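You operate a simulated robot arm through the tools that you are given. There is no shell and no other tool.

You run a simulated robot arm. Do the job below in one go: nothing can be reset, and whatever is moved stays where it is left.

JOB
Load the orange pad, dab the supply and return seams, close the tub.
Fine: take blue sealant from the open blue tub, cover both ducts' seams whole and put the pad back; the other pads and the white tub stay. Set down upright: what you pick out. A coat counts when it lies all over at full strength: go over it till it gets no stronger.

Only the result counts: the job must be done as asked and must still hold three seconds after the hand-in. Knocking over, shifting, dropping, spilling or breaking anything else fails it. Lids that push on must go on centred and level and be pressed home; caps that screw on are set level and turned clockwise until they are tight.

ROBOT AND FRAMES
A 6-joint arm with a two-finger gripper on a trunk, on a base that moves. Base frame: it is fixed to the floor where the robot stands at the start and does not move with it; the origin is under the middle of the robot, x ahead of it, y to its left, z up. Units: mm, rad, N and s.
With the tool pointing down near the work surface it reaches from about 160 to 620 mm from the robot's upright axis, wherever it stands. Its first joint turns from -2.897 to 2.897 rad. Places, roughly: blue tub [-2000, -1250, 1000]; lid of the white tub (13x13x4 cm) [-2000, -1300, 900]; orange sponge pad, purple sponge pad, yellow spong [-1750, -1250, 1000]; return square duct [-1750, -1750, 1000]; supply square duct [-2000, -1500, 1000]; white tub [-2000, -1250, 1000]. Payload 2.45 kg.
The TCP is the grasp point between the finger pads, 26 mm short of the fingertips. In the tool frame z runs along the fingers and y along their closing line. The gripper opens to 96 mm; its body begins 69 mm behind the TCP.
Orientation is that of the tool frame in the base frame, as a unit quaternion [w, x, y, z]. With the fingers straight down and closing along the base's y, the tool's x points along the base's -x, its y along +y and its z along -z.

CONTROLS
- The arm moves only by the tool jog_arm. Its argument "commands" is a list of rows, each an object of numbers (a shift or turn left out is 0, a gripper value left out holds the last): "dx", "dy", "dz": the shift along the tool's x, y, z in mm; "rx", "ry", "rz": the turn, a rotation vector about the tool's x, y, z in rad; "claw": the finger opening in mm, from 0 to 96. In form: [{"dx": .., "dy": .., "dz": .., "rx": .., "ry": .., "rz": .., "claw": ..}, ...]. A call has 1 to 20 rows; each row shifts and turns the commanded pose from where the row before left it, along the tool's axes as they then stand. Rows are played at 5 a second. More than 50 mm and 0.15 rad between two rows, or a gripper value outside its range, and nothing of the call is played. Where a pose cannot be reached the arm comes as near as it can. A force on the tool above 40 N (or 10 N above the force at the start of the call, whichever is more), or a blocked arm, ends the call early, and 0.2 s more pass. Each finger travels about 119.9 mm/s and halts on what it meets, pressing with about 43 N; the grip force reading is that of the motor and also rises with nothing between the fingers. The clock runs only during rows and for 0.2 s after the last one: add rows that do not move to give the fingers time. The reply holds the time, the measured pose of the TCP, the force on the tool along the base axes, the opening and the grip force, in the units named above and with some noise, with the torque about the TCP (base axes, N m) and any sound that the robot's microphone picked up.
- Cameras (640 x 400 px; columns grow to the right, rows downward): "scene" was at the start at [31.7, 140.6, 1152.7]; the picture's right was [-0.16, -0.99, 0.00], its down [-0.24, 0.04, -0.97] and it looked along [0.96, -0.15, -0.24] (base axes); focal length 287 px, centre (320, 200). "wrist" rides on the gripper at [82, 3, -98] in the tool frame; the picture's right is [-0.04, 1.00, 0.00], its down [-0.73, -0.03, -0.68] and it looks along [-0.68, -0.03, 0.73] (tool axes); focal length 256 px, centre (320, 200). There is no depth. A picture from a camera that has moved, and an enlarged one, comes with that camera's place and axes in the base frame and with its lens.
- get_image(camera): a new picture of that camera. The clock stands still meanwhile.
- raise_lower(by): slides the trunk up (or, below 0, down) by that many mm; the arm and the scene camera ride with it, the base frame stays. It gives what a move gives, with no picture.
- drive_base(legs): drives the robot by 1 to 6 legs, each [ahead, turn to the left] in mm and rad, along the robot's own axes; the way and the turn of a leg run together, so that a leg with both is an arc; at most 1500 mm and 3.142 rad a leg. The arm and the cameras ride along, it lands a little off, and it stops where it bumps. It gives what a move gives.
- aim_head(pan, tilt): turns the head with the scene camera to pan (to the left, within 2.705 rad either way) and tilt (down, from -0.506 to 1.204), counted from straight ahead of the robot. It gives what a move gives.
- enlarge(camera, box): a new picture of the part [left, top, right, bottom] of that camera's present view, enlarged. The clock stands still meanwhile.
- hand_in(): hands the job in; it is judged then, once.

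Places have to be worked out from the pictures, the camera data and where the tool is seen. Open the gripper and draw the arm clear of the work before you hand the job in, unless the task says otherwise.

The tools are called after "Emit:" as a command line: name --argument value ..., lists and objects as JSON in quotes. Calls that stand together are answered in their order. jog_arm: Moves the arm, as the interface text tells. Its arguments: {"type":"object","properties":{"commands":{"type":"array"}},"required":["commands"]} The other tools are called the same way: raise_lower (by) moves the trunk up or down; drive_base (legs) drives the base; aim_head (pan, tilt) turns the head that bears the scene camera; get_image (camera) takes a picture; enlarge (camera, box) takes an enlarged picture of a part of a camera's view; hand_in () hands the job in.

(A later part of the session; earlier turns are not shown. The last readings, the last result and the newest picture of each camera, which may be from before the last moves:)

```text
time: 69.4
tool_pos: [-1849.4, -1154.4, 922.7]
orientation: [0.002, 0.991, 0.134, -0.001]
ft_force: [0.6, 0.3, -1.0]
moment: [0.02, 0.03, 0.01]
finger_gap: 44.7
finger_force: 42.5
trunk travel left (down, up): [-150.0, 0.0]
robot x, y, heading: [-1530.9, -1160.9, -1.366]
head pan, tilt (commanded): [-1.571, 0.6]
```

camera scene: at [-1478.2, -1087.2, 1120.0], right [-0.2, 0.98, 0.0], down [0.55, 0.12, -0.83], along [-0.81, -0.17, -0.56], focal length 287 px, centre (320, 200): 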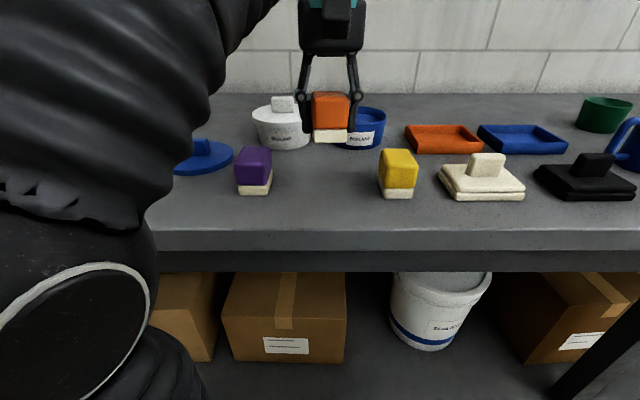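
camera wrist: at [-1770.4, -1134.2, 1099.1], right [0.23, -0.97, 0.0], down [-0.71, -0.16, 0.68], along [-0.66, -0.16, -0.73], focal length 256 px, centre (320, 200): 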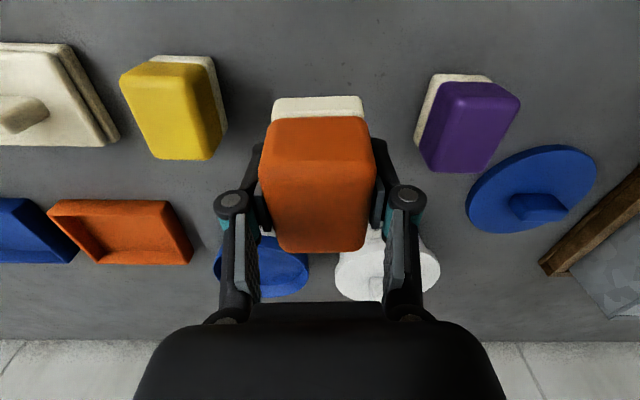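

Emit:
jog_arm --commands '[{"dz": 1.5}, {"dz": 1.5}, {}]'

Emit:
jog_arm --commands '[{"dz": 1.5}, {}]'

```text
time: 70.2
tool_pos: [-1849.0, -1154.9, 922.0]
orientation: [0.002, 0.991, 0.133, -0.002]
ft_force: [-0.9, 0.1, -0.4]
moment: [-0.03, -0.01, -0.04]
finger_gap: 44.2
finger_force: 42.9
trunk travel left (down, up): [-150.0, 0.0]
robot x, y, heading: [-1535.6, -1161.1, -1.364]
head pan, tilt (commanded): [-1.571, 0.6]
```

```text
time: 70.8
tool_pos: [-1849.4, -1156.1, 919.9]
orientation: [0.002, 0.991, 0.134, -0.002]
ft_force: [-0.2, 0.1, -1.2]
moment: [-0.01, -0.02, 0.04]
finger_gap: 44.2
finger_force: 43.7
trunk travel left (down, up): [-150.0, 0.0]
robot x, y, heading: [-1533.5, -1160.2, -1.362]
head pan, tilt (commanded): [-1.571, 0.6]
```

No contact yet at ~919; I continue down in small steps.

Emit:
jog_arm --commands '[{"dz": 1.5}, {}]'

Emit:
jog_arm --commands '[{"dz": 1.5}, {}]'

Emit:
enlarge --camera "scene" --box '[260, 100, 420, 200]'

```text
time: 71.4
tool_pos: [-1848.5, -1154.5, 918.5]
orientation: [0.002, 0.991, 0.134, -0.002]
ft_force: [0.1, -0.7, -0.6]
moment: [-0.01, -0.01, -0.02]
finger_gap: 44.1
finger_force: 43.2
trunk travel left (down, up): [-150.0, 0.0]
robot x, y, heading: [-1536.0, -1160.2, -1.366]
head pan, tilt (commanded): [-1.571, 0.6]
```

```text
time: 72.0
tool_pos: [-1848.4, -1154.8, 917.0]
orientation: [0.003, 0.991, 0.134, -0.002]
ft_force: [0.2, -0.2, 0.3]
moment: [0.02, 0.09, 0.0]
finger_gap: 44.4
finger_force: 42.6
trunk travel left (down, up): [-150.0, 0.0]
robot x, y, heading: [-1532.8, -1160.6, -1.361]
head pan, tilt (commanded): [-1.571, 0.6]
```

```text
4.00 times, centred on (340, 150) of scene
camera zoom: at [-1478.2, -1087.2, 1120.0], right [-0.2, 0.98, 0.0], down [0.55, 0.12, -0.83], along [-0.81, -0.17, -0.56], focal length 1149 px, centre (240, 400)
```

zoom: 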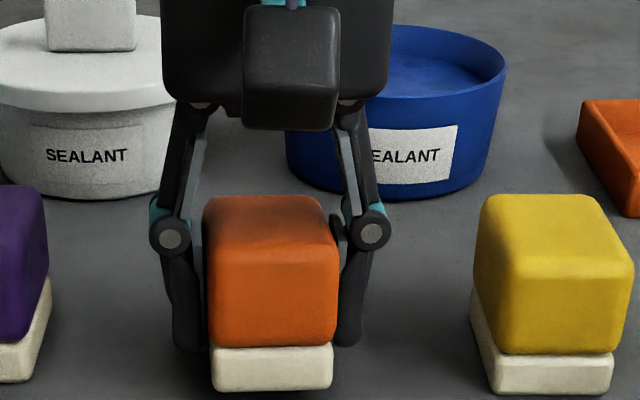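

The tub has not moved in the picture. The pad looks a millimetre or two above the bench; I continue.

Emit:
jog_arm --commands '[{"dz": 1.2}, {}]'

Emit:
jog_arm --commands '[{"dz": 1.2}, {}]'

```text
time: 72.6
tool_pos: [-1848.9, -1154.1, 916.9]
orientation: [0.002, 0.991, 0.134, -0.002]
ft_force: [-4.2, 1.1, 17.4]
moment: [0.23, 0.68, 0.02]
finger_gap: 44.4
finger_force: 43.3
trunk travel left (down, up): [-150.0, 0.0]
robot x, y, heading: [-1533.1, -1161.5, -1.366]
head pan, tilt (commanded): [-1.571, 0.6]
```

```text
time: 73.2
tool_pos: [-1847.3, -1154.9, 914.4]
orientation: [0.002, 0.991, 0.133, -0.003]
ft_force: [-0.7, 0.8, 27.1]
moment: [-0.16, 0.71, -0.05]
finger_gap: 44.6
finger_force: 43.2
trunk travel left (down, up): [-150.0, 0.0]
robot x, y, heading: [-1535.4, -1161.7, -1.364]
head pan, tilt (commanded): [-1.571, 0.6]
```

The far edge touched at about z 914 (27 N, slightly pitched pad). I open the claw, let the pad settle flat and look.

Emit:
jog_arm --commands '[{"dz": -1.5}, {"claw": 60}, {"claw": 76}, {}, {}]'

Emit:
get_image --camera "wrist"

Emit:
enlarge --camera "scene" --box '[260, 100, 420, 200]'

```text
time: 74.4
tool_pos: [-1848.2, -1156.2, 914.3]
orientation: [0.002, 0.991, 0.134, -0.002]
ft_force: [0.4, 0.1, -0.7]
moment: [-0.01, 0.01, -0.01]
finger_gap: 75.8
finger_force: 0.1
trunk travel left (down, up): [-150.0, 0.0]
robot x, y, heading: [-1536.9, -1162.3, -1.364]
head pan, tilt (commanded): [-1.571, 0.6]
```

```text
taken
camera wrist: at [-1768.8, -1136.2, 1012.9], right [0.23, -0.97, 0.0], down [-0.71, -0.16, 0.68], along [-0.66, -0.16, -0.73], focal length 256 px, centre (320, 200)
```

wrist: 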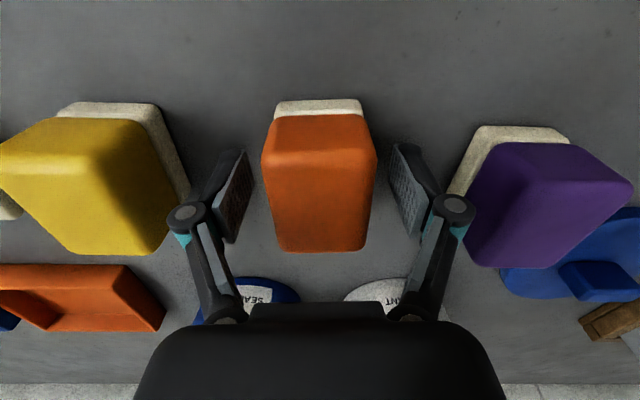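

```text
4.00 times, centred on (340, 150) of scene
camera zoom: at [-1478.3, -1087.2, 1120.0], right [-0.2, 0.98, 0.0], down [0.55, 0.12, -0.83], along [-0.81, -0.17, -0.56], focal length 1149 px, centre (240, 400)
```

zoom: 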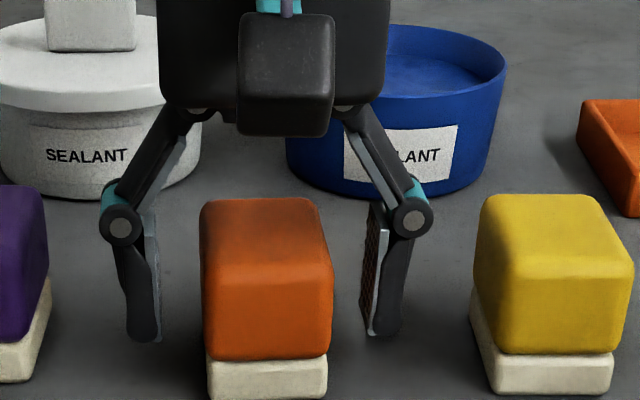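

The pad stands flat and upright on its spot, sponge still clean. I raise slightly and lean the hand back by 0.6 rad around the block so I can re-grip it with the pad level but the wrist nearer the robot.

Emit:
jog_arm --commands '[{"dz": -7, "dx": 3}, {"ry": -0.12}, {"ry": -0.12}, {"ry": -0.12}, {"ry": -0.12}, {"ry": -0.12}, {}]'

Emit:
get_image --camera "wrist"

Emit:
get_image --camera "scene"

```text
time: 76.0
tool_pos: [-1845.4, -1154.5, 922.2]
orientation: [0.042, 0.946, 0.128, -0.294]
ft_force: [0.2, 0.1, 0.2]
moment: [0.01, 0.0, 0.01]
finger_gap: 76.3
finger_force: 0.0
trunk travel left (down, up): [-150.0, 0.0]
robot x, y, heading: [-1526.5, -1160.6, -1.366]
head pan, tilt (commanded): [-1.571, 0.6]
```

```text
taken
camera wrist: at [-1726.2, -1123.8, 956.6], right [0.23, -0.97, 0.03], down [-0.22, -0.03, 0.98], along [-0.95, -0.23, -0.22], focal length 256 px, centre (320, 200)
```

wrist: 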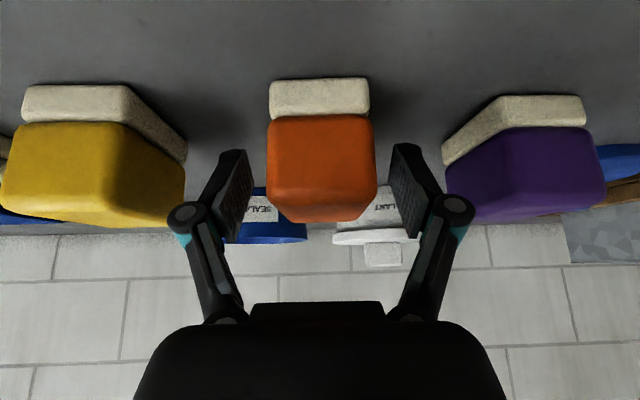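

```text
taken
camera scene: at [-1478.2, -1087.2, 1120.0], right [-0.2, 0.98, 0.0], down [0.55, 0.12, -0.83], along [-0.81, -0.17, -0.56], focal length 287 px, centre (320, 200)
```

scene: 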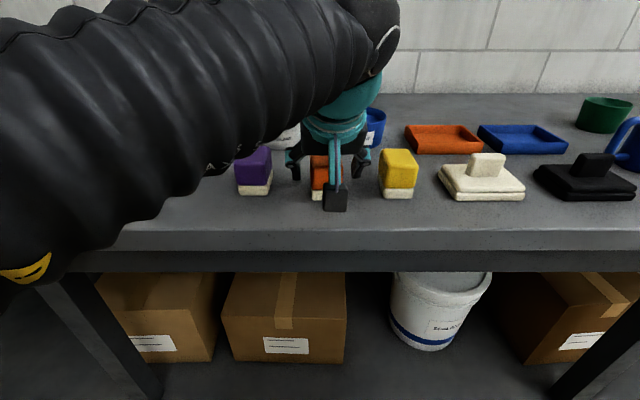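

The lean works: wrist view gives bench z≈882.4, pad height ≈54, sponge ≈17 mm. Fingers straddle the block evenly, so I drop 2 mm and close.

Emit:
jog_arm --commands '[{"dx": 1.1, "dz": 1.65}, {"claw": 60}, {"claw": 30}, {}, {}, {}]'

Emit:
get_image --camera "wrist"

```text
time: 77.4
tool_pos: [-1844.1, -1153.4, 921.6]
orientation: [0.042, 0.946, 0.128, -0.294]
ft_force: [-0.5, 0.6, 2.5]
moment: [-0.07, 0.03, -0.03]
finger_gap: 44.9
finger_force: 42.9
trunk travel left (down, up): [-150.0, 0.0]
robot x, y, heading: [-1532.7, -1159.6, -1.364]
head pan, tilt (commanded): [-1.571, 0.6]
```

```text
taken
camera wrist: at [-1725.9, -1123.5, 954.8], right [0.23, -0.97, 0.03], down [-0.22, -0.03, 0.98], along [-0.95, -0.23, -0.22], focal length 256 px, centre (320, 200)
```

wrist: 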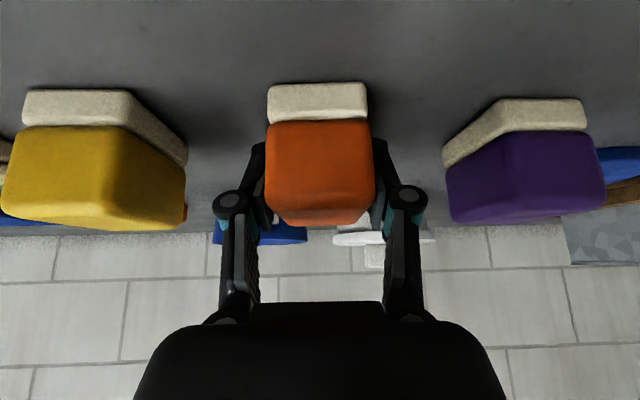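

Gripped again (gap 45 mm) with the pad level; home pose for the leaned grip is TCP (-1844,-1153.4,920.5). I lift it and carry it over the tub's centre at about (-2052,-1131).

Emit:
jog_arm --commands '[{"dx": -8.5, "dz": -12.3}, {"dx": -11.3, "dz": -16.5}, {"dx": -11.3, "dz": -16.5}, {"dx": -11.3, "dz": -16.5}, {"dx": -5.7, "dz": -8.2}, {}]'

```text
time: 78.8
tool_pos: [-1847.9, -1152.0, 1005.3]
orientation: [0.042, 0.946, 0.128, -0.293]
ft_force: [-0.4, -0.6, -1.0]
moment: [0.03, 0.02, 0.02]
finger_gap: 44.9
finger_force: 42.6
trunk travel left (down, up): [-150.0, 0.0]
robot x, y, heading: [-1536.0, -1160.8, -1.365]
head pan, tilt (commanded): [-1.571, 0.6]
```

Lifted freely to 1005. I move in stages toward the tub, checking that the height is kept.

Emit:
jog_arm --commands '[{"dx": -31.9, "dz": 22, "dy": -15.5}, {"dx": -31.9, "dz": 22, "dy": -15.5}, {"dx": -31.9, "dz": 22, "dy": -15.5}, {}]'

```text
time: 79.8
tool_pos: [-1968.7, -1138.5, 1006.7]
orientation: [0.042, 0.946, 0.128, -0.295]
ft_force: [0.4, -0.5, -1.6]
moment: [0.01, 0.0, -0.03]
finger_gap: 45.1
finger_force: 43.0
trunk travel left (down, up): [-150.0, 0.0]
robot x, y, heading: [-1531.6, -1161.5, -1.362]
head pan, tilt (commanded): [-1.571, 0.6]
```

The height holds at 1006. I go on the remaining way over the tub and look.

Emit:
jog_arm --commands '[{"dx": -31.9, "dz": 22, "dy": -15.5}, {"dx": -31.9, "dz": 22, "dy": -13.5}, {"dx": -4, "dz": 2.8}, {}]'

Emit:
get_image --camera "wrist"

Emit:
get_image --camera "scene"

```text
time: 80.8
tool_pos: [-2054.3, -1134.8, 1005.6]
orientation: [0.042, 0.946, 0.128, -0.294]
ft_force: [0.2, -0.7, -1.0]
moment: [0.03, 0.0, 0.02]
finger_gap: 45.1
finger_force: 42.9
trunk travel left (down, up): [-150.0, 0.0]
robot x, y, heading: [-1533.3, -1163.0, -1.369]
head pan, tilt (commanded): [-1.571, 0.6]
```

```text
taken
camera wrist: at [-1935.8, -1104.3, 1040.0], right [0.23, -0.97, 0.03], down [-0.22, -0.03, 0.98], along [-0.95, -0.23, -0.22], focal length 256 px, centre (320, 200)
```

wrist: 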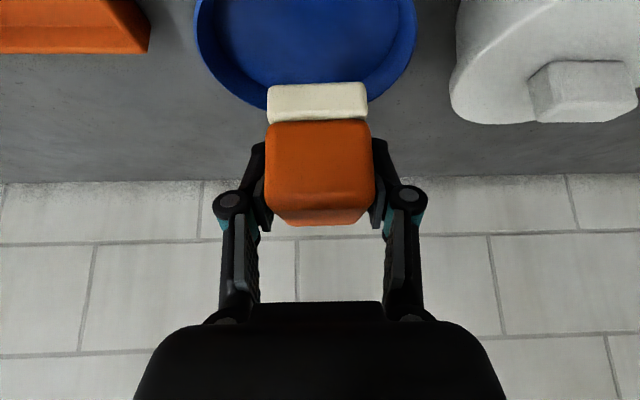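

```text
taken
camera scene: at [-1478.4, -1087.2, 1120.0], right [-0.2, 0.98, 0.0], down [0.55, 0.12, -0.82], along [-0.81, -0.17, -0.57], focal length 287 px, centre (320, 200)
```

scene: 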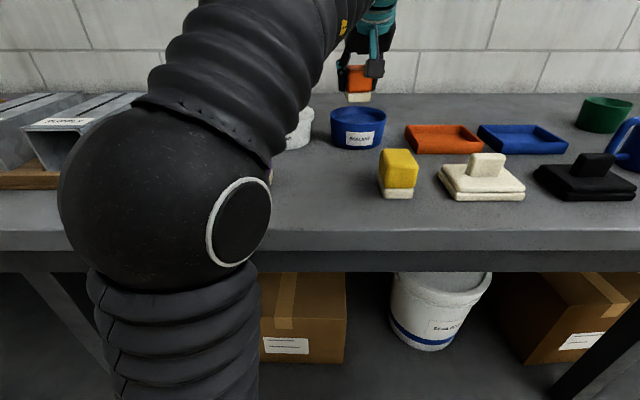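

The pad hangs well over the tub at 1005. I enlarge the wrist view to check centring before lowering.

Emit:
enlarge --camera "wrist" --box '[180, 0, 436, 160]'

Emit:
enlarge --camera "scene" --box '[310, 40, 438, 160]'

```text
2.50 times, centred on (308, 80) of wrist
camera zoom: at [-1935.8, -1104.3, 1040.0], right [0.23, -0.97, 0.03], down [-0.22, -0.03, 0.98], along [-0.95, -0.23, -0.22], focal length 640 px, centre (350, 500)
```

zoom: 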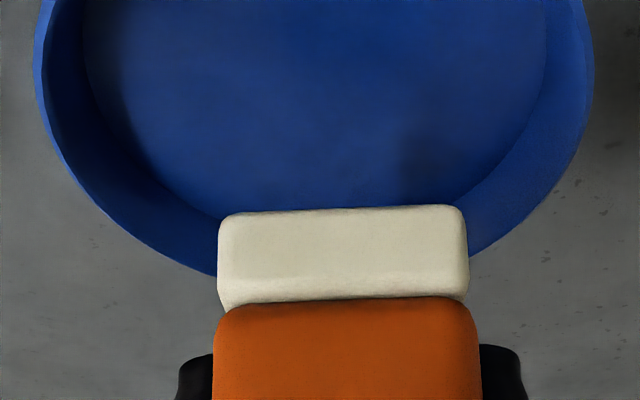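

```text
3.33 times, centred on (374, 100) of scene
camera zoom: at [-1478.4, -1087.2, 1120.0], right [-0.2, 0.98, 0.0], down [0.55, 0.12, -0.82], along [-0.81, -0.17, -0.57], focal length 957 px, centre (140, 533)
```

zoom: 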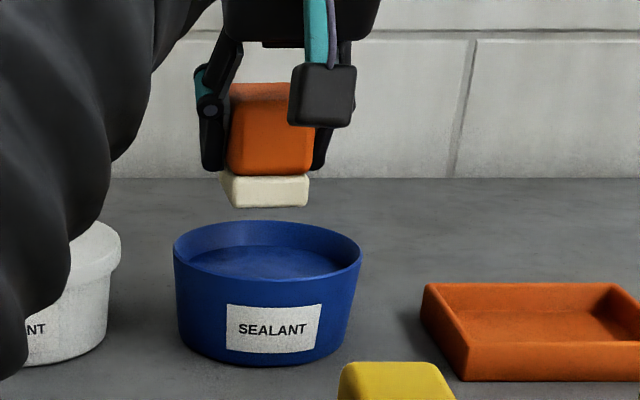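

Tub centre works out near (-2055,-1129.5); I shift about 5.5 mm along y and 3 mm back, then lower most of the way and check force.

Emit:
jog_arm --commands '[{"dx": 2.5, "dz": -1.7, "dy": -5.5}, {"dx": 5.67, "dz": 8.23}, {"dx": 5.67, "dz": 8.23}, {"dx": 5.67, "dz": 8.23}, {"dx": 2.8, "dz": 4.1}, {}]'

Emit:
get_image --camera "wrist"

Emit:
enlarge --camera "scene" --box '[310, 40, 438, 160]'

```text
time: 82.2
tool_pos: [-2055.6, -1128.1, 970.7]
orientation: [0.042, 0.946, 0.127, -0.294]
ft_force: [0.3, -0.7, -0.1]
moment: [-0.01, -0.01, -0.01]
finger_gap: 45.1
finger_force: 43.0
trunk travel left (down, up): [-150.0, 0.0]
robot x, y, heading: [-1534.6, -1160.5, -1.363]
head pan, tilt (commanded): [-1.571, 0.6]
```

```text
taken
camera wrist: at [-1936.9, -1097.8, 1004.9], right [0.23, -0.97, 0.03], down [-0.22, -0.03, 0.98], along [-0.95, -0.23, -0.22], focal length 256 px, centre (320, 200)
```

wrist: 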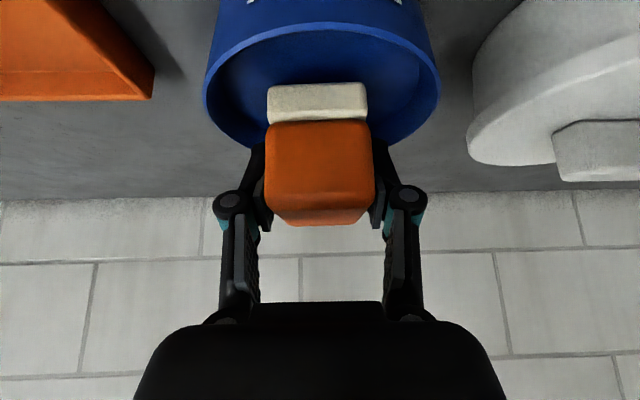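

```text
3.33 times, centred on (374, 100) of scene
camera zoom: at [-1478.4, -1087.2, 1120.0], right [-0.2, 0.98, 0.0], down [0.55, 0.12, -0.83], along [-0.81, -0.17, -0.57], focal length 957 px, centre (140, 533)
```

zoom: 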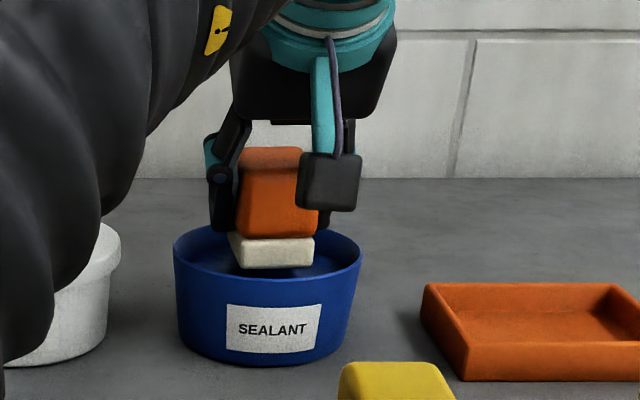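

The pad is centred in the tub. I lower in small steps onto the sealant while reading the force.

Emit:
jog_arm --commands '[{"dx": 2.27, "dz": 3.3}, {"dx": 1.13, "dz": 1.65}, {}]'

Emit:
jog_arm --commands '[{"dx": 1.13, "dz": 1.65}, {"dx": 0.57, "dz": 0.82}, {}]'

```text
time: 83.0
tool_pos: [-2055.4, -1127.4, 964.5]
orientation: [0.042, 0.946, 0.128, -0.294]
ft_force: [-0.6, 0.1, -0.3]
moment: [-0.01, 0.04, -0.02]
finger_gap: 45.1
finger_force: 43.4
trunk travel left (down, up): [-150.0, 0.0]
robot x, y, heading: [-1531.5, -1157.1, -1.363]
head pan, tilt (commanded): [-1.571, 0.6]
```

```text
time: 83.8
tool_pos: [-2054.8, -1127.8, 963.2]
orientation: [0.042, 0.946, 0.128, -0.294]
ft_force: [-0.3, -0.6, -0.7]
moment: [-0.02, 0.01, 0.02]
finger_gap: 44.8
finger_force: 43.0
trunk travel left (down, up): [-150.0, 0.0]
robot x, y, heading: [-1530.0, -1161.1, -1.362]
head pan, tilt (commanded): [-1.571, 0.6]
```

Emit:
jog_arm --commands '[{"dx": 1.13, "dz": 1.65}, {}]'

Emit:
jog_arm --commands '[{"dx": 1.13, "dz": 1.65}, {}]'

Emit:
enlarge --camera "wrist" --box '[180, 0, 436, 160]'

```text
time: 84.4
tool_pos: [-2056.1, -1127.4, 961.2]
orientation: [0.042, 0.946, 0.128, -0.296]
ft_force: [-1.4, -1.3, 13.0]
moment: [-0.2, -0.19, 0.0]
finger_gap: 44.8
finger_force: 42.6
trunk travel left (down, up): [-150.0, 0.0]
robot x, y, heading: [-1533.5, -1161.0, -1.366]
head pan, tilt (commanded): [-1.571, 0.6]
```

```text
time: 85.0
tool_pos: [-2054.3, -1127.5, 961.3]
orientation: [0.041, 0.945, 0.128, -0.297]
ft_force: [-10.1, 0.3, 29.1]
moment: [-0.12, 0.48, -0.08]
finger_gap: 45.3
finger_force: 43.3
trunk travel left (down, up): [-150.0, 0.0]
robot x, y, heading: [-1533.0, -1164.1, -1.36]
head pan, tilt (commanded): [-1.571, 0.6]
```

```text
2.50 times, centred on (308, 80) of wrist
camera zoom: at [-1935.8, -1097.4, 994.2], right [0.23, -0.97, 0.02], down [-0.21, -0.03, 0.98], along [-0.95, -0.23, -0.21], focal length 640 px, centre (350, 500)
```

zoom: 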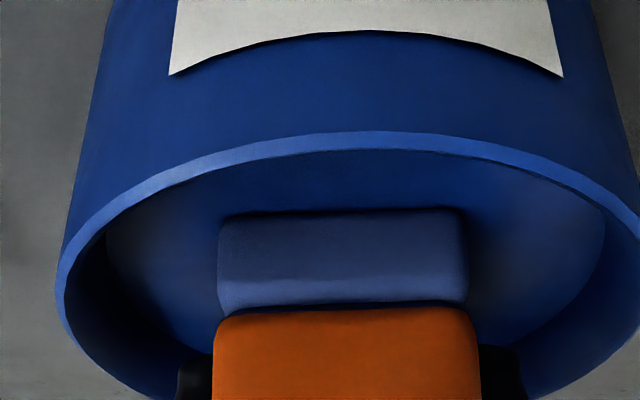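

Contact at about z 961 and the sponge has turned blue. I hold a moment to see whether it soaks up more.

Emit:
jog_arm --commands '[{"dx": -0.57, "dz": -0.82}, {}, {}, {}, {}, {}]'

Emit:
enlarge --camera "wrist" --box '[180, 0, 436, 160]'

```text
time: 86.4
tool_pos: [-2055.5, -1127.7, 960.4]
orientation: [0.041, 0.946, 0.127, -0.295]
ft_force: [0.6, 3.7, 30.1]
moment: [-0.03, 0.46, -0.06]
finger_gap: 45.0
finger_force: 43.4
trunk travel left (down, up): [-150.0, 0.0]
robot x, y, heading: [-1532.7, -1159.1, -1.365]
head pan, tilt (commanded): [-1.571, 0.6]
```

```text
2.50 times, centred on (308, 80) of wrist
camera zoom: at [-1935.8, -1097.6, 994.2], right [0.23, -0.97, 0.03], down [-0.22, -0.03, 0.98], along [-0.95, -0.23, -0.22], focal length 640 px, centre (350, 500)
```

zoom: 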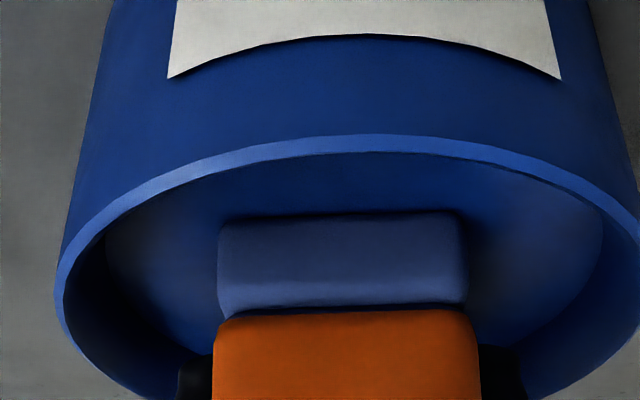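

The load colour is steady. I lift the pad straight out of the tub and check it.

Emit:
jog_arm --commands '[{"dx": -3.4, "dz": -4.9}, {"dx": -5.67, "dz": -8.23}, {"dx": -5.67, "dz": -8.23}, {"dx": -5.67, "dz": -8.23}, {"dx": -5.67, "dz": -8.23}, {}]'

Emit:
get_image --camera "wrist"

Emit:
enlarge --camera "scene" --box '[310, 40, 438, 160]'

```text
time: 87.8
tool_pos: [-2055.5, -1127.2, 1005.2]
orientation: [0.042, 0.947, 0.128, -0.293]
ft_force: [0.4, 0.3, -0.3]
moment: [-0.03, -0.01, -0.01]
finger_gap: 44.9
finger_force: 43.5
trunk travel left (down, up): [-150.0, 0.0]
robot x, y, heading: [-1531.2, -1162.3, -1.361]
head pan, tilt (commanded): [-1.571, 0.6]
```

```text
taken
camera wrist: at [-1935.6, -1097.5, 1038.8], right [0.23, -0.97, 0.03], down [-0.22, -0.03, 0.98], along [-0.95, -0.23, -0.22], focal length 256 px, centre (320, 200)
```

wrist: 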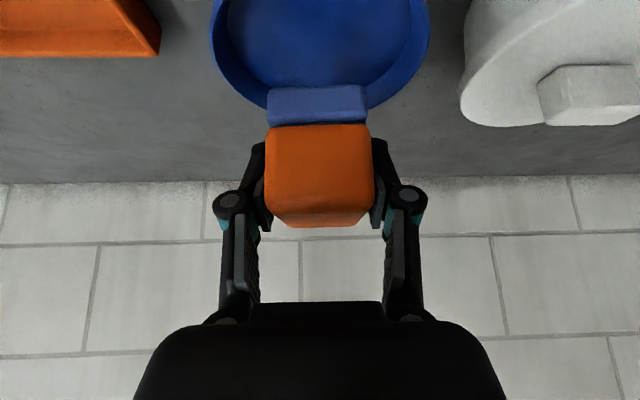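

```text
3.33 times, centred on (374, 100) of scene
camera zoom: at [-1478.4, -1087.2, 1120.0], right [-0.2, 0.98, 0.0], down [0.55, 0.12, -0.82], along [-0.81, -0.17, -0.57], focal length 957 px, centre (140, 533)
```

zoom: 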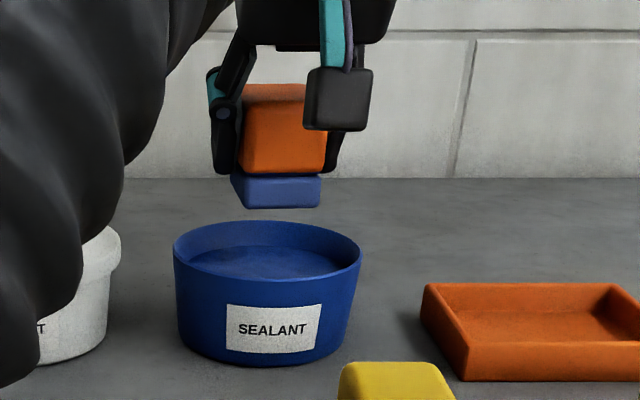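

The sponge is loaded and the tub stands unmoved. I test the headroom here, since the duct tops are higher.

Emit:
jog_arm --commands '[{"dx": -5.67, "dz": -8.23}, {"dx": -5.67, "dz": -8.23}, {"dx": -5.67, "dz": -8.23}, {}]'

```text
time: 88.8
tool_pos: [-2054.7, -1127.9, 1035.4]
orientation: [0.042, 0.946, 0.128, -0.294]
ft_force: [0.1, 0.2, 0.2]
moment: [-0.05, 0.02, 0.0]
finger_gap: 44.9
finger_force: 42.4
trunk travel left (down, up): [-150.0, 0.0]
robot x, y, heading: [-1533.6, -1158.4, -1.364]
head pan, tilt (commanded): [-1.571, 0.6]
```

There is plenty of headroom with the leaned hand (1035 here). I draw the pad back 100 mm toward me at this height and drive ahead along the bench to the ducts.

Emit:
jog_arm --commands '[{"dx": 32.9, "dz": -22.7}, {"dx": 32.9, "dz": -22.7}, {"dx": 16.5, "dz": -11.3}, {}]'

Emit:
drive_base --legs '[[370, 0.002]]'

Emit:
get_image --camera "scene"

Emit:
get_image --camera "wrist"

```text
time: 89.8
tool_pos: [-1959.9, -1098.4, 1033.5]
orientation: [0.041, 0.946, 0.126, -0.295]
ft_force: [-0.3, 0.4, -0.3]
moment: [-0.01, -0.04, -0.03]
finger_gap: 45.1
finger_force: 42.5
trunk travel left (down, up): [-150.0, 0.0]
robot x, y, heading: [-1534.7, -1162.6, -1.363]
head pan, tilt (commanded): [-1.571, 0.6]
```

```text
time: 92.1
tool_pos: [-1883.4, -1464.3, 1033.8]
orientation: [0.042, 0.947, 0.126, -0.294]
ft_force: [0.0, -0.3, -0.8]
moment: [-0.02, 0.0, 0.04]
finger_gap: 45.1
finger_force: 42.6
trunk travel left (down, up): [-150.0, 0.0]
robot x, y, heading: [-1456.2, -1526.3, -1.369]
head pan, tilt (commanded): [-1.571, 0.6]
```

```text
taken
camera scene: at [-1402.0, -1454.8, 1120.0], right [-0.2, 0.98, 0.0], down [0.55, 0.11, -0.83], along [-0.81, -0.17, -0.56], focal length 287 px, centre (320, 200)
```

scene: 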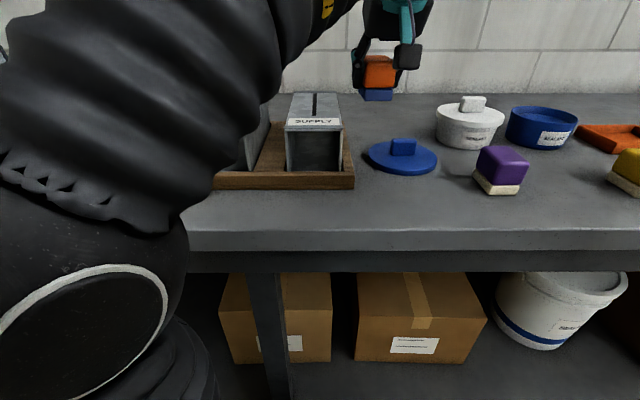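

```text
taken
camera wrist: at [-1764.0, -1434.6, 1068.9], right [0.23, -0.97, 0.03], down [-0.22, -0.03, 0.98], along [-0.95, -0.23, -0.22], focal length 256 px, centre (320, 200)
```

wrist: 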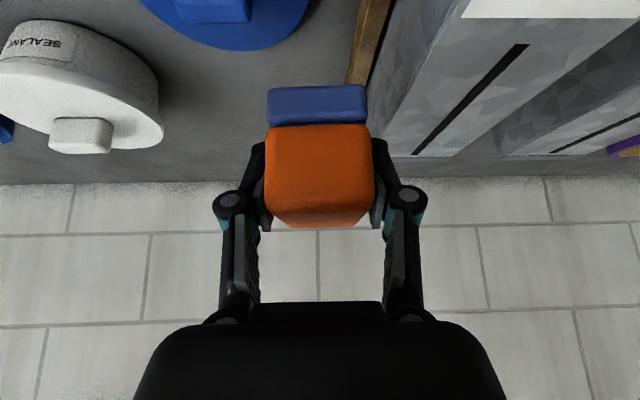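

Both ducts are in view. I enlarge the supply duct and seam in both cameras to measure them.

Emit:
enlarge --camera "scene" --box '[200, 80, 360, 200]'

Emit:
enlarge --camera "wrist" --box '[340, 0, 640, 187]'

```text
3.33 times, centred on (280, 140) of scene
camera zoom: at [-1402.0, -1454.8, 1120.0], right [-0.2, 0.98, 0.0], down [0.55, 0.11, -0.83], along [-0.81, -0.17, -0.56], focal length 957 px, centre (453, 400)
```

zoom: 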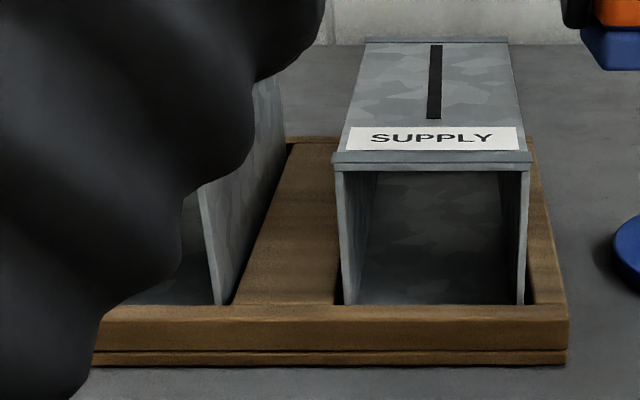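

```text
2.13 times, centred on (490, 94) of wrist
camera zoom: at [-1764.0, -1434.6, 1068.9], right [0.23, -0.97, 0.03], down [-0.22, -0.03, 0.98], along [-0.95, -0.23, -0.22], focal length 546 px, centre (-43, 427)
```

zoom: 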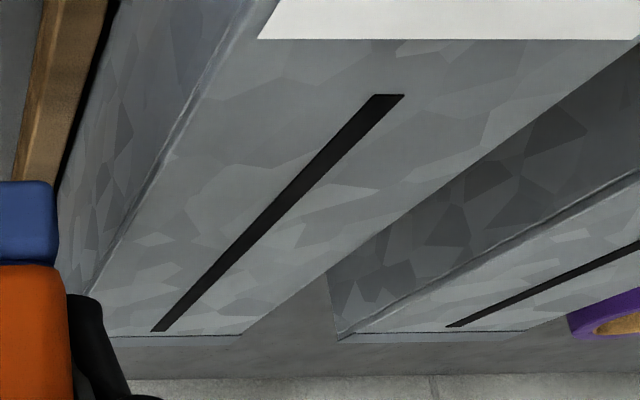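

Both views agree on duct-top z≈973 and the supply seam from about (-1842,-1555) to (-1976,-1585), 7 mm wide. I move the pad sideways over the near end at hover height and check.

Emit:
jog_arm --commands '[{"dy": 40}, {"dy": 40}, {"dy": 17}, {}]'

Emit:
get_image --camera "wrist"

Emit:
get_image --camera "scene"

```text
time: 93.1
tool_pos: [-1857.3, -1559.5, 1033.0]
orientation: [0.042, 0.947, 0.127, -0.294]
ft_force: [0.6, 0.2, -0.6]
moment: [0.03, -0.01, 0.0]
finger_gap: 44.9
finger_force: 43.2
trunk travel left (down, up): [-150.0, 0.0]
robot x, y, heading: [-1456.4, -1526.2, -1.365]
head pan, tilt (commanded): [-1.571, 0.6]
```

```text
taken
camera wrist: at [-1738.5, -1529.4, 1068.2], right [0.23, -0.97, 0.03], down [-0.22, -0.03, 0.98], along [-0.95, -0.23, -0.22], focal length 256 px, centre (320, 200)
```

wrist: 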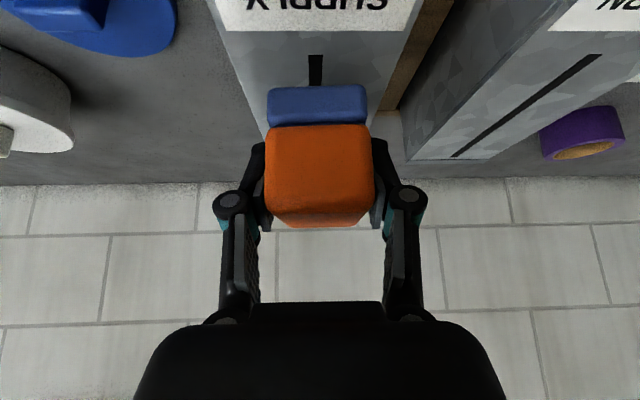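

```text
taken
camera scene: at [-1402.0, -1454.8, 1120.0], right [-0.2, 0.98, 0.0], down [0.55, 0.11, -0.83], along [-0.81, -0.17, -0.56], focal length 287 px, centre (320, 200)
```

scene: 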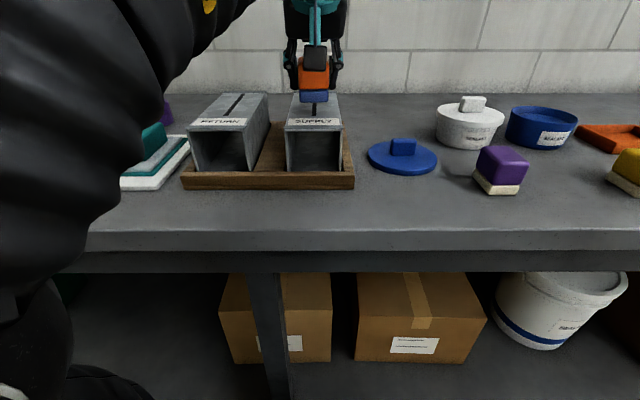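

The pad sits centred over the seam's near end. I lower it in small steps until it presses lightly.

Emit:
jog_arm --commands '[{"dx": 5.67, "dz": 8.23}, {"dx": 4.0, "dz": 5.8}, {}]'

Emit:
jog_arm --commands '[{"dx": 1.13, "dz": 1.65}, {}]'

```text
time: 93.9
tool_pos: [-1857.5, -1558.3, 1016.3]
orientation: [0.042, 0.946, 0.127, -0.294]
ft_force: [-0.4, 0.3, -1.1]
moment: [-0.02, 0.0, 0.01]
finger_gap: 45.1
finger_force: 43.8
trunk travel left (down, up): [-150.0, 0.0]
robot x, y, heading: [-1457.0, -1525.6, -1.367]
head pan, tilt (commanded): [-1.571, 0.6]
```

```text
time: 94.5
tool_pos: [-1857.3, -1557.8, 1015.9]
orientation: [0.041, 0.947, 0.126, -0.294]
ft_force: [-1.1, -0.5, 0.1]
moment: [-0.06, 0.02, -0.02]
finger_gap: 45.0
finger_force: 43.0
trunk travel left (down, up): [-150.0, 0.0]
robot x, y, heading: [-1458.2, -1528.0, -1.37]
head pan, tilt (commanded): [-1.571, 0.6]
```

Emit:
jog_arm --commands '[{"dx": 1.13, "dz": 1.65}, {}]'

Emit:
enlarge --camera "scene" --box '[270, 60, 366, 120]'

```text
time: 95.1
tool_pos: [-1857.0, -1559.5, 1014.2]
orientation: [0.041, 0.946, 0.127, -0.295]
ft_force: [-0.3, -0.3, -0.4]
moment: [0.02, 0.01, 0.0]
finger_gap: 45.3
finger_force: 43.3
trunk travel left (down, up): [-150.0, 0.0]
robot x, y, heading: [-1453.7, -1527.1, -1.369]
head pan, tilt (commanded): [-1.571, 0.6]
```

```text
6.67 times, centred on (318, 90) of scene
camera zoom: at [-1402.0, -1454.8, 1120.0], right [-0.2, 0.98, 0.0], down [0.55, 0.11, -0.83], along [-0.81, -0.17, -0.56], focal length 1915 px, centre (333, 933)
```

zoom: 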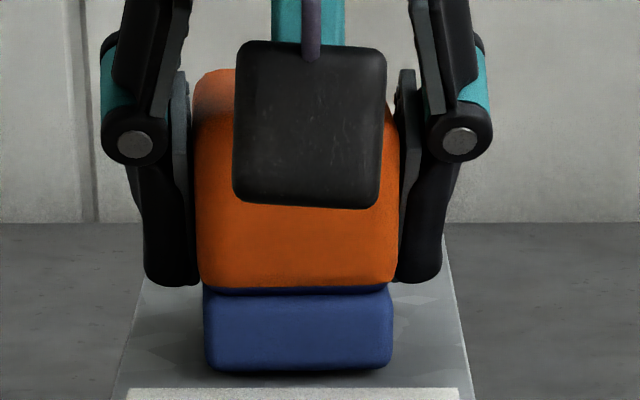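

The pad is just above the duct top; I continue down in 1.5 mm steps.

Emit:
jog_arm --commands '[{"dx": 0.85, "dz": 1.23}, {}]'

Emit:
jog_arm --commands '[{"dx": 0.85, "dz": 1.23}, {}]'

Emit:
jog_arm --commands '[{"dx": 0.57, "dz": 0.82}, {}]'

```text
time: 95.7
tool_pos: [-1858.2, -1558.4, 1013.6]
orientation: [0.041, 0.946, 0.126, -0.294]
ft_force: [0.1, -0.8, -0.6]
moment: [0.03, 0.02, 0.01]
finger_gap: 44.9
finger_force: 43.3
trunk travel left (down, up): [-150.0, 0.0]
robot x, y, heading: [-1457.8, -1525.9, -1.372]
head pan, tilt (commanded): [-1.571, 0.6]
```

```text
time: 96.3
tool_pos: [-1857.1, -1557.8, 1012.5]
orientation: [0.041, 0.946, 0.126, -0.296]
ft_force: [-6.8, -1.3, 20.1]
moment: [-0.16, 0.35, 0.0]
finger_gap: 45.3
finger_force: 43.2
trunk travel left (down, up): [-150.0, 0.0]
robot x, y, heading: [-1453.8, -1529.2, -1.372]
head pan, tilt (commanded): [-1.571, 0.6]
```

```text
time: 96.9
tool_pos: [-1856.0, -1558.0, 1011.3]
orientation: [0.04, 0.946, 0.125, -0.296]
ft_force: [-5.6, -2.3, 31.0]
moment: [-0.18, 0.57, -0.01]
finger_gap: 45.4
finger_force: 42.9
trunk travel left (down, up): [-150.0, 0.0]
robot x, y, heading: [-1458.1, -1527.1, -1.364]
head pan, tilt (commanded): [-1.571, 0.6]
```

Pressed with ~31 N. I lift off again and look at what the dab left.

Emit:
jog_arm --commands '[{}, {"dx": -2.8, "dz": -4.1}, {"dx": -5.67, "dz": -8.23}, {"dx": -5.67, "dz": -8.23}, {}]'

Emit:
get_image --camera "wrist"

Emit:
enlarge --camera "scene" --box '[270, 60, 366, 120]'

```text
time: 98.1
tool_pos: [-1860.0, -1558.6, 1034.2]
orientation: [0.041, 0.947, 0.126, -0.292]
ft_force: [0.0, -0.3, -1.3]
moment: [0.03, 0.01, -0.01]
finger_gap: 44.7
finger_force: 42.9
trunk travel left (down, up): [-150.0, 0.0]
robot x, y, heading: [-1452.6, -1530.2, -1.368]
head pan, tilt (commanded): [-1.571, 0.6]
```

```text
taken
camera wrist: at [-1739.7, -1529.0, 1068.6], right [0.23, -0.97, 0.03], down [-0.22, -0.03, 0.97], along [-0.95, -0.23, -0.22], focal length 256 px, centre (320, 200)
```

wrist: 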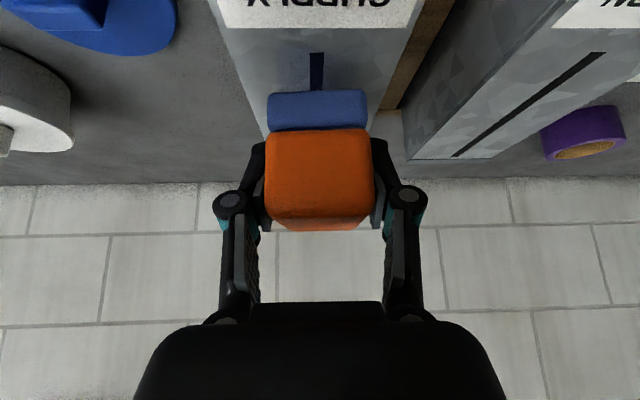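

```text
6.67 times, centred on (318, 90) of scene
camera zoom: at [-1402.0, -1454.8, 1120.0], right [-0.2, 0.98, 0.0], down [0.55, 0.11, -0.83], along [-0.81, -0.17, -0.56], focal length 1915 px, centre (333, 933)
```

zoom: 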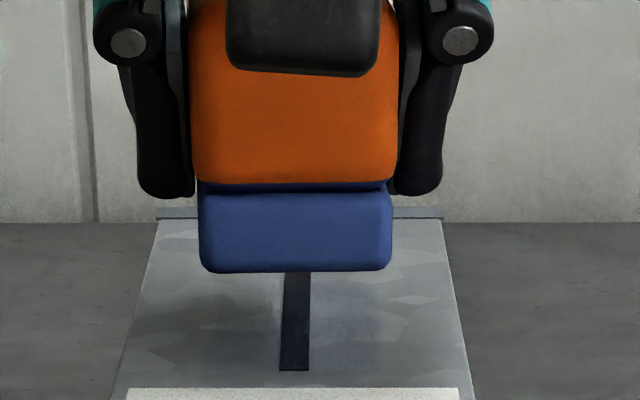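

The seam's near part has taken a dark navy tint, so coats build up. I look closer at it.

Emit:
enlarge --camera "wrist" --box '[260, 30, 380, 105]'

```text
5.33 times, centred on (320, 68) of wrist
camera zoom: at [-1739.7, -1529.0, 1068.6], right [0.23, -0.97, 0.03], down [-0.22, -0.03, 0.97], along [-0.95, -0.23, -0.22], focal length 1365 px, centre (320, 907)
```

zoom: 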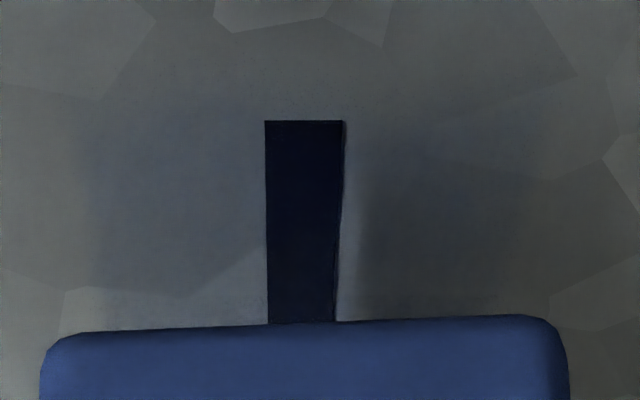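

The tint is uniform up to the seam's end but faint. I dab the same spot twice more and compare the colour.

Emit:
jog_arm --commands '[{"dx": 5.67, "dz": 8.23}, {"dx": 5.67, "dz": 8.23}, {"dx": 2.55, "dz": 3.7}, {}, {}, {"dx": -2.55, "dz": -3.7}, {}, {"dx": 2.55, "dz": 3.7}, {}, {}]'

Emit:
jog_arm --commands '[{"dx": -2.55, "dz": -3.7}, {"dx": -5.67, "dz": -8.23}, {"dx": -5.67, "dz": -8.23}, {}]'

Emit:
enlarge --camera "wrist" --box '[260, 30, 380, 105]'

```text
time: 100.3
tool_pos: [-1858.0, -1557.8, 1011.7]
orientation: [0.041, 0.946, 0.126, -0.295]
ft_force: [-0.9, 0.8, 6.3]
moment: [-0.03, 0.33, -0.02]
finger_gap: 44.9
finger_force: 42.8
trunk travel left (down, up): [-150.0, 0.0]
robot x, y, heading: [-1454.4, -1529.2, -1.366]
head pan, tilt (commanded): [-1.571, 0.6]
```

```text
time: 101.3
tool_pos: [-1859.3, -1558.9, 1035.2]
orientation: [0.042, 0.946, 0.126, -0.294]
ft_force: [0.2, -0.4, -0.8]
moment: [-0.03, 0.01, 0.01]
finger_gap: 45.2
finger_force: 43.2
trunk travel left (down, up): [-150.0, 0.0]
robot x, y, heading: [-1457.8, -1525.7, -1.371]
head pan, tilt (commanded): [-1.571, 0.6]
```

```text
5.33 times, centred on (320, 68) of wrist
camera zoom: at [-1739.2, -1528.5, 1070.0], right [0.23, -0.97, 0.03], down [-0.22, -0.03, 0.98], along [-0.95, -0.23, -0.22], focal length 1365 px, centre (320, 907)
```

zoom: 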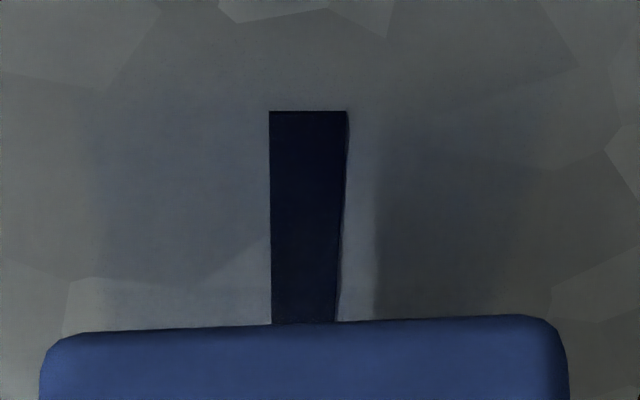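

At light force only the far edge touches, so the pad is a touch nose-down at the far side. I trim the pitch by -0.025 and press again, reading the moment.

Emit:
jog_arm --commands '[{"ry": -0.025}, {"dx": 5.67, "dz": 8.23}, {"dx": 5.67, "dz": 8.23}, {"dx": 2.55, "dz": 3.7}, {}, {}]'

Emit:
jog_arm --commands '[{"dx": 0.57, "dz": 0.82}, {}, {}]'

```text
time: 102.7
tool_pos: [-1858.8, -1558.1, 1011.2]
orientation: [0.042, 0.943, 0.125, -0.306]
ft_force: [0.3, 0.9, 2.9]
moment: [0.07, -0.06, 0.04]
finger_gap: 45.1
finger_force: 43.0
trunk travel left (down, up): [-150.0, 0.0]
robot x, y, heading: [-1457.9, -1524.2, -1.366]
head pan, tilt (commanded): [-1.571, 0.6]
```

```text
time: 103.5
tool_pos: [-1858.2, -1557.1, 1011.1]
orientation: [0.042, 0.942, 0.125, -0.307]
ft_force: [1.0, 0.0, 8.0]
moment: [0.04, -0.28, -0.02]
finger_gap: 45.1
finger_force: 43.2
trunk travel left (down, up): [-150.0, 0.0]
robot x, y, heading: [-1461.0, -1527.8, -1.37]
head pan, tilt (commanded): [-1.571, 0.6]
```

Now the near edge touches first, so level is in between. I trim back by half and press to about 25 N.

Emit:
jog_arm --commands '[{"ry": 0.012}, {"dx": 0.57, "dz": 0.82}, {}, {}]'

Emit:
jog_arm --commands '[{"dx": 0.4, "dz": 0.57}, {}, {}]'

```text
time: 104.5
tool_pos: [-1858.9, -1557.7, 1009.9]
orientation: [0.041, 0.944, 0.126, -0.301]
ft_force: [-5.3, 2.8, 19.3]
moment: [0.21, -0.33, 0.08]
finger_gap: 45.0
finger_force: 42.8
trunk travel left (down, up): [-150.0, 0.0]
robot x, y, heading: [-1459.7, -1527.2, -1.37]
head pan, tilt (commanded): [-1.571, 0.6]
```

```text
time: 105.3
tool_pos: [-1857.4, -1557.8, 1009.7]
orientation: [0.042, 0.944, 0.126, -0.301]
ft_force: [-5.7, 2.7, 25.9]
moment: [0.22, -0.15, 0.04]
finger_gap: 45.1
finger_force: 43.1
trunk travel left (down, up): [-150.0, 0.0]
robot x, y, heading: [-1455.7, -1528.5, -1.367]
head pan, tilt (commanded): [-1.571, 0.6]
```

Good even pressure now at 26 N. I lift and look at how the colour has grown.

Emit:
jog_arm --commands '[{"dx": -2.55, "dz": -3.7}, {"dx": -5.67, "dz": -8.23}, {"dx": -5.67, "dz": -8.23}, {}]'

Emit:
enlarge --camera "wrist" --box '[260, 30, 380, 105]'

Emit:
enlarge --camera "scene" --box '[270, 60, 366, 120]'

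```text
time: 106.3
tool_pos: [-1857.2, -1559.5, 1033.5]
orientation: [0.043, 0.944, 0.126, -0.301]
ft_force: [-0.6, -0.3, -1.5]
moment: [0.01, -0.02, -0.02]
finger_gap: 45.2
finger_force: 42.7
trunk travel left (down, up): [-150.0, 0.0]
robot x, y, heading: [-1456.4, -1527.0, -1.37]
head pan, tilt (commanded): [-1.571, 0.6]
```

```text
5.33 times, centred on (320, 68) of wrist
camera zoom: at [-1737.9, -1529.1, 1065.9], right [0.23, -0.97, 0.03], down [-0.21, -0.02, 0.98], along [-0.95, -0.23, -0.21], focal length 1365 px, centre (320, 907)
```

zoom: 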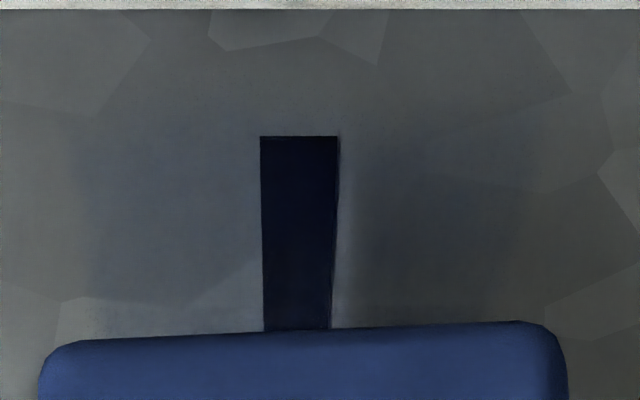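

```text
6.67 times, centred on (318, 90) of scene
camera zoom: at [-1402.1, -1454.9, 1120.0], right [-0.2, 0.98, 0.0], down [0.55, 0.11, -0.83], along [-0.81, -0.17, -0.56], focal length 1915 px, centre (333, 933)
```

zoom: 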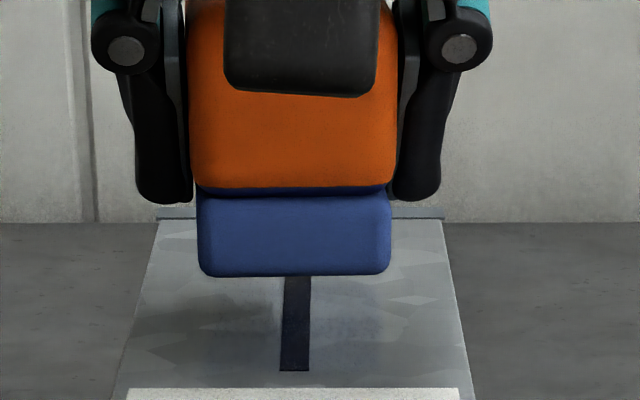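

The tint grows only slowly. I test whether holding time helps: press at ~25 N and hold for three seconds.

Emit:
jog_arm --commands '[{"dx": 5.67, "dz": 8.23}, {"dx": 5.67, "dz": 8.23}, {"dx": 2.55, "dz": 3.7}, {}, {}, {}, {}, {}, {}, {}, {}, {}, {}, {}, {}, {}, {}, {}]'

Emit:
jog_arm --commands '[{"dx": -2.55, "dz": -3.7}, {"dx": -5.67, "dz": -8.23}, {"dx": -5.67, "dz": -8.23}, {}]'

Emit:
enlarge --camera "wrist" --box '[260, 30, 380, 105]'

Emit:
enlarge --camera "scene" --box '[270, 60, 366, 120]'

```text
time: 110.1
tool_pos: [-1857.2, -1559.1, 1008.2]
orientation: [0.042, 0.944, 0.126, -0.301]
ft_force: [-1.8, 0.3, 18.9]
moment: [-0.04, 0.14, 0.01]
finger_gap: 45.1
finger_force: 42.5
trunk travel left (down, up): [-150.0, 0.0]
robot x, y, heading: [-1453.2, -1525.5, -1.369]
head pan, tilt (commanded): [-1.571, 0.6]
```

```text
time: 111.1
tool_pos: [-1859.0, -1558.9, 1033.2]
orientation: [0.042, 0.945, 0.126, -0.3]
ft_force: [-0.1, -1.4, -0.3]
moment: [0.01, 0.0, -0.01]
finger_gap: 45.1
finger_force: 43.3
trunk travel left (down, up): [-150.0, 0.0]
robot x, y, heading: [-1458.4, -1527.3, -1.364]
head pan, tilt (commanded): [-1.571, 0.6]
```

```text
5.33 times, centred on (320, 68) of wrist
camera zoom: at [-1739.3, -1528.7, 1065.1], right [0.23, -0.97, 0.03], down [-0.21, -0.02, 0.98], along [-0.95, -0.23, -0.21], focal length 1365 px, centre (320, 907)
```

zoom: 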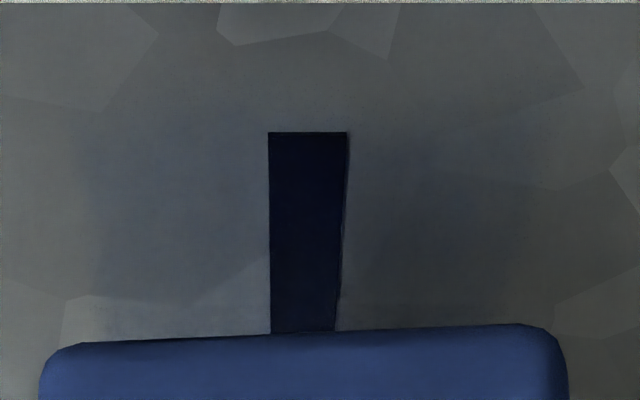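

```text
6.67 times, centred on (318, 90) of scene
camera zoom: at [-1402.1, -1454.9, 1120.0], right [-0.2, 0.98, 0.0], down [0.55, 0.11, -0.83], along [-0.81, -0.17, -0.56], focal length 1915 px, centre (333, 933)
```

zoom: 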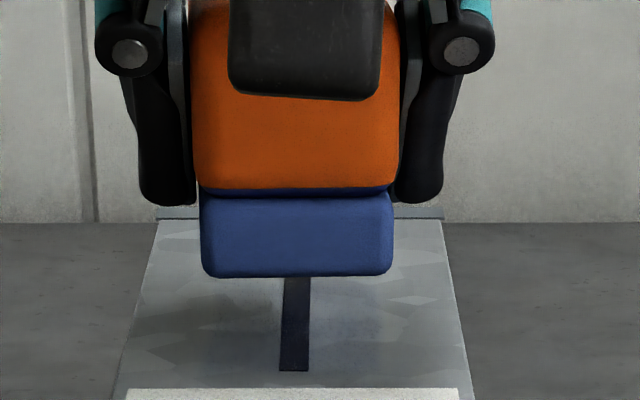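

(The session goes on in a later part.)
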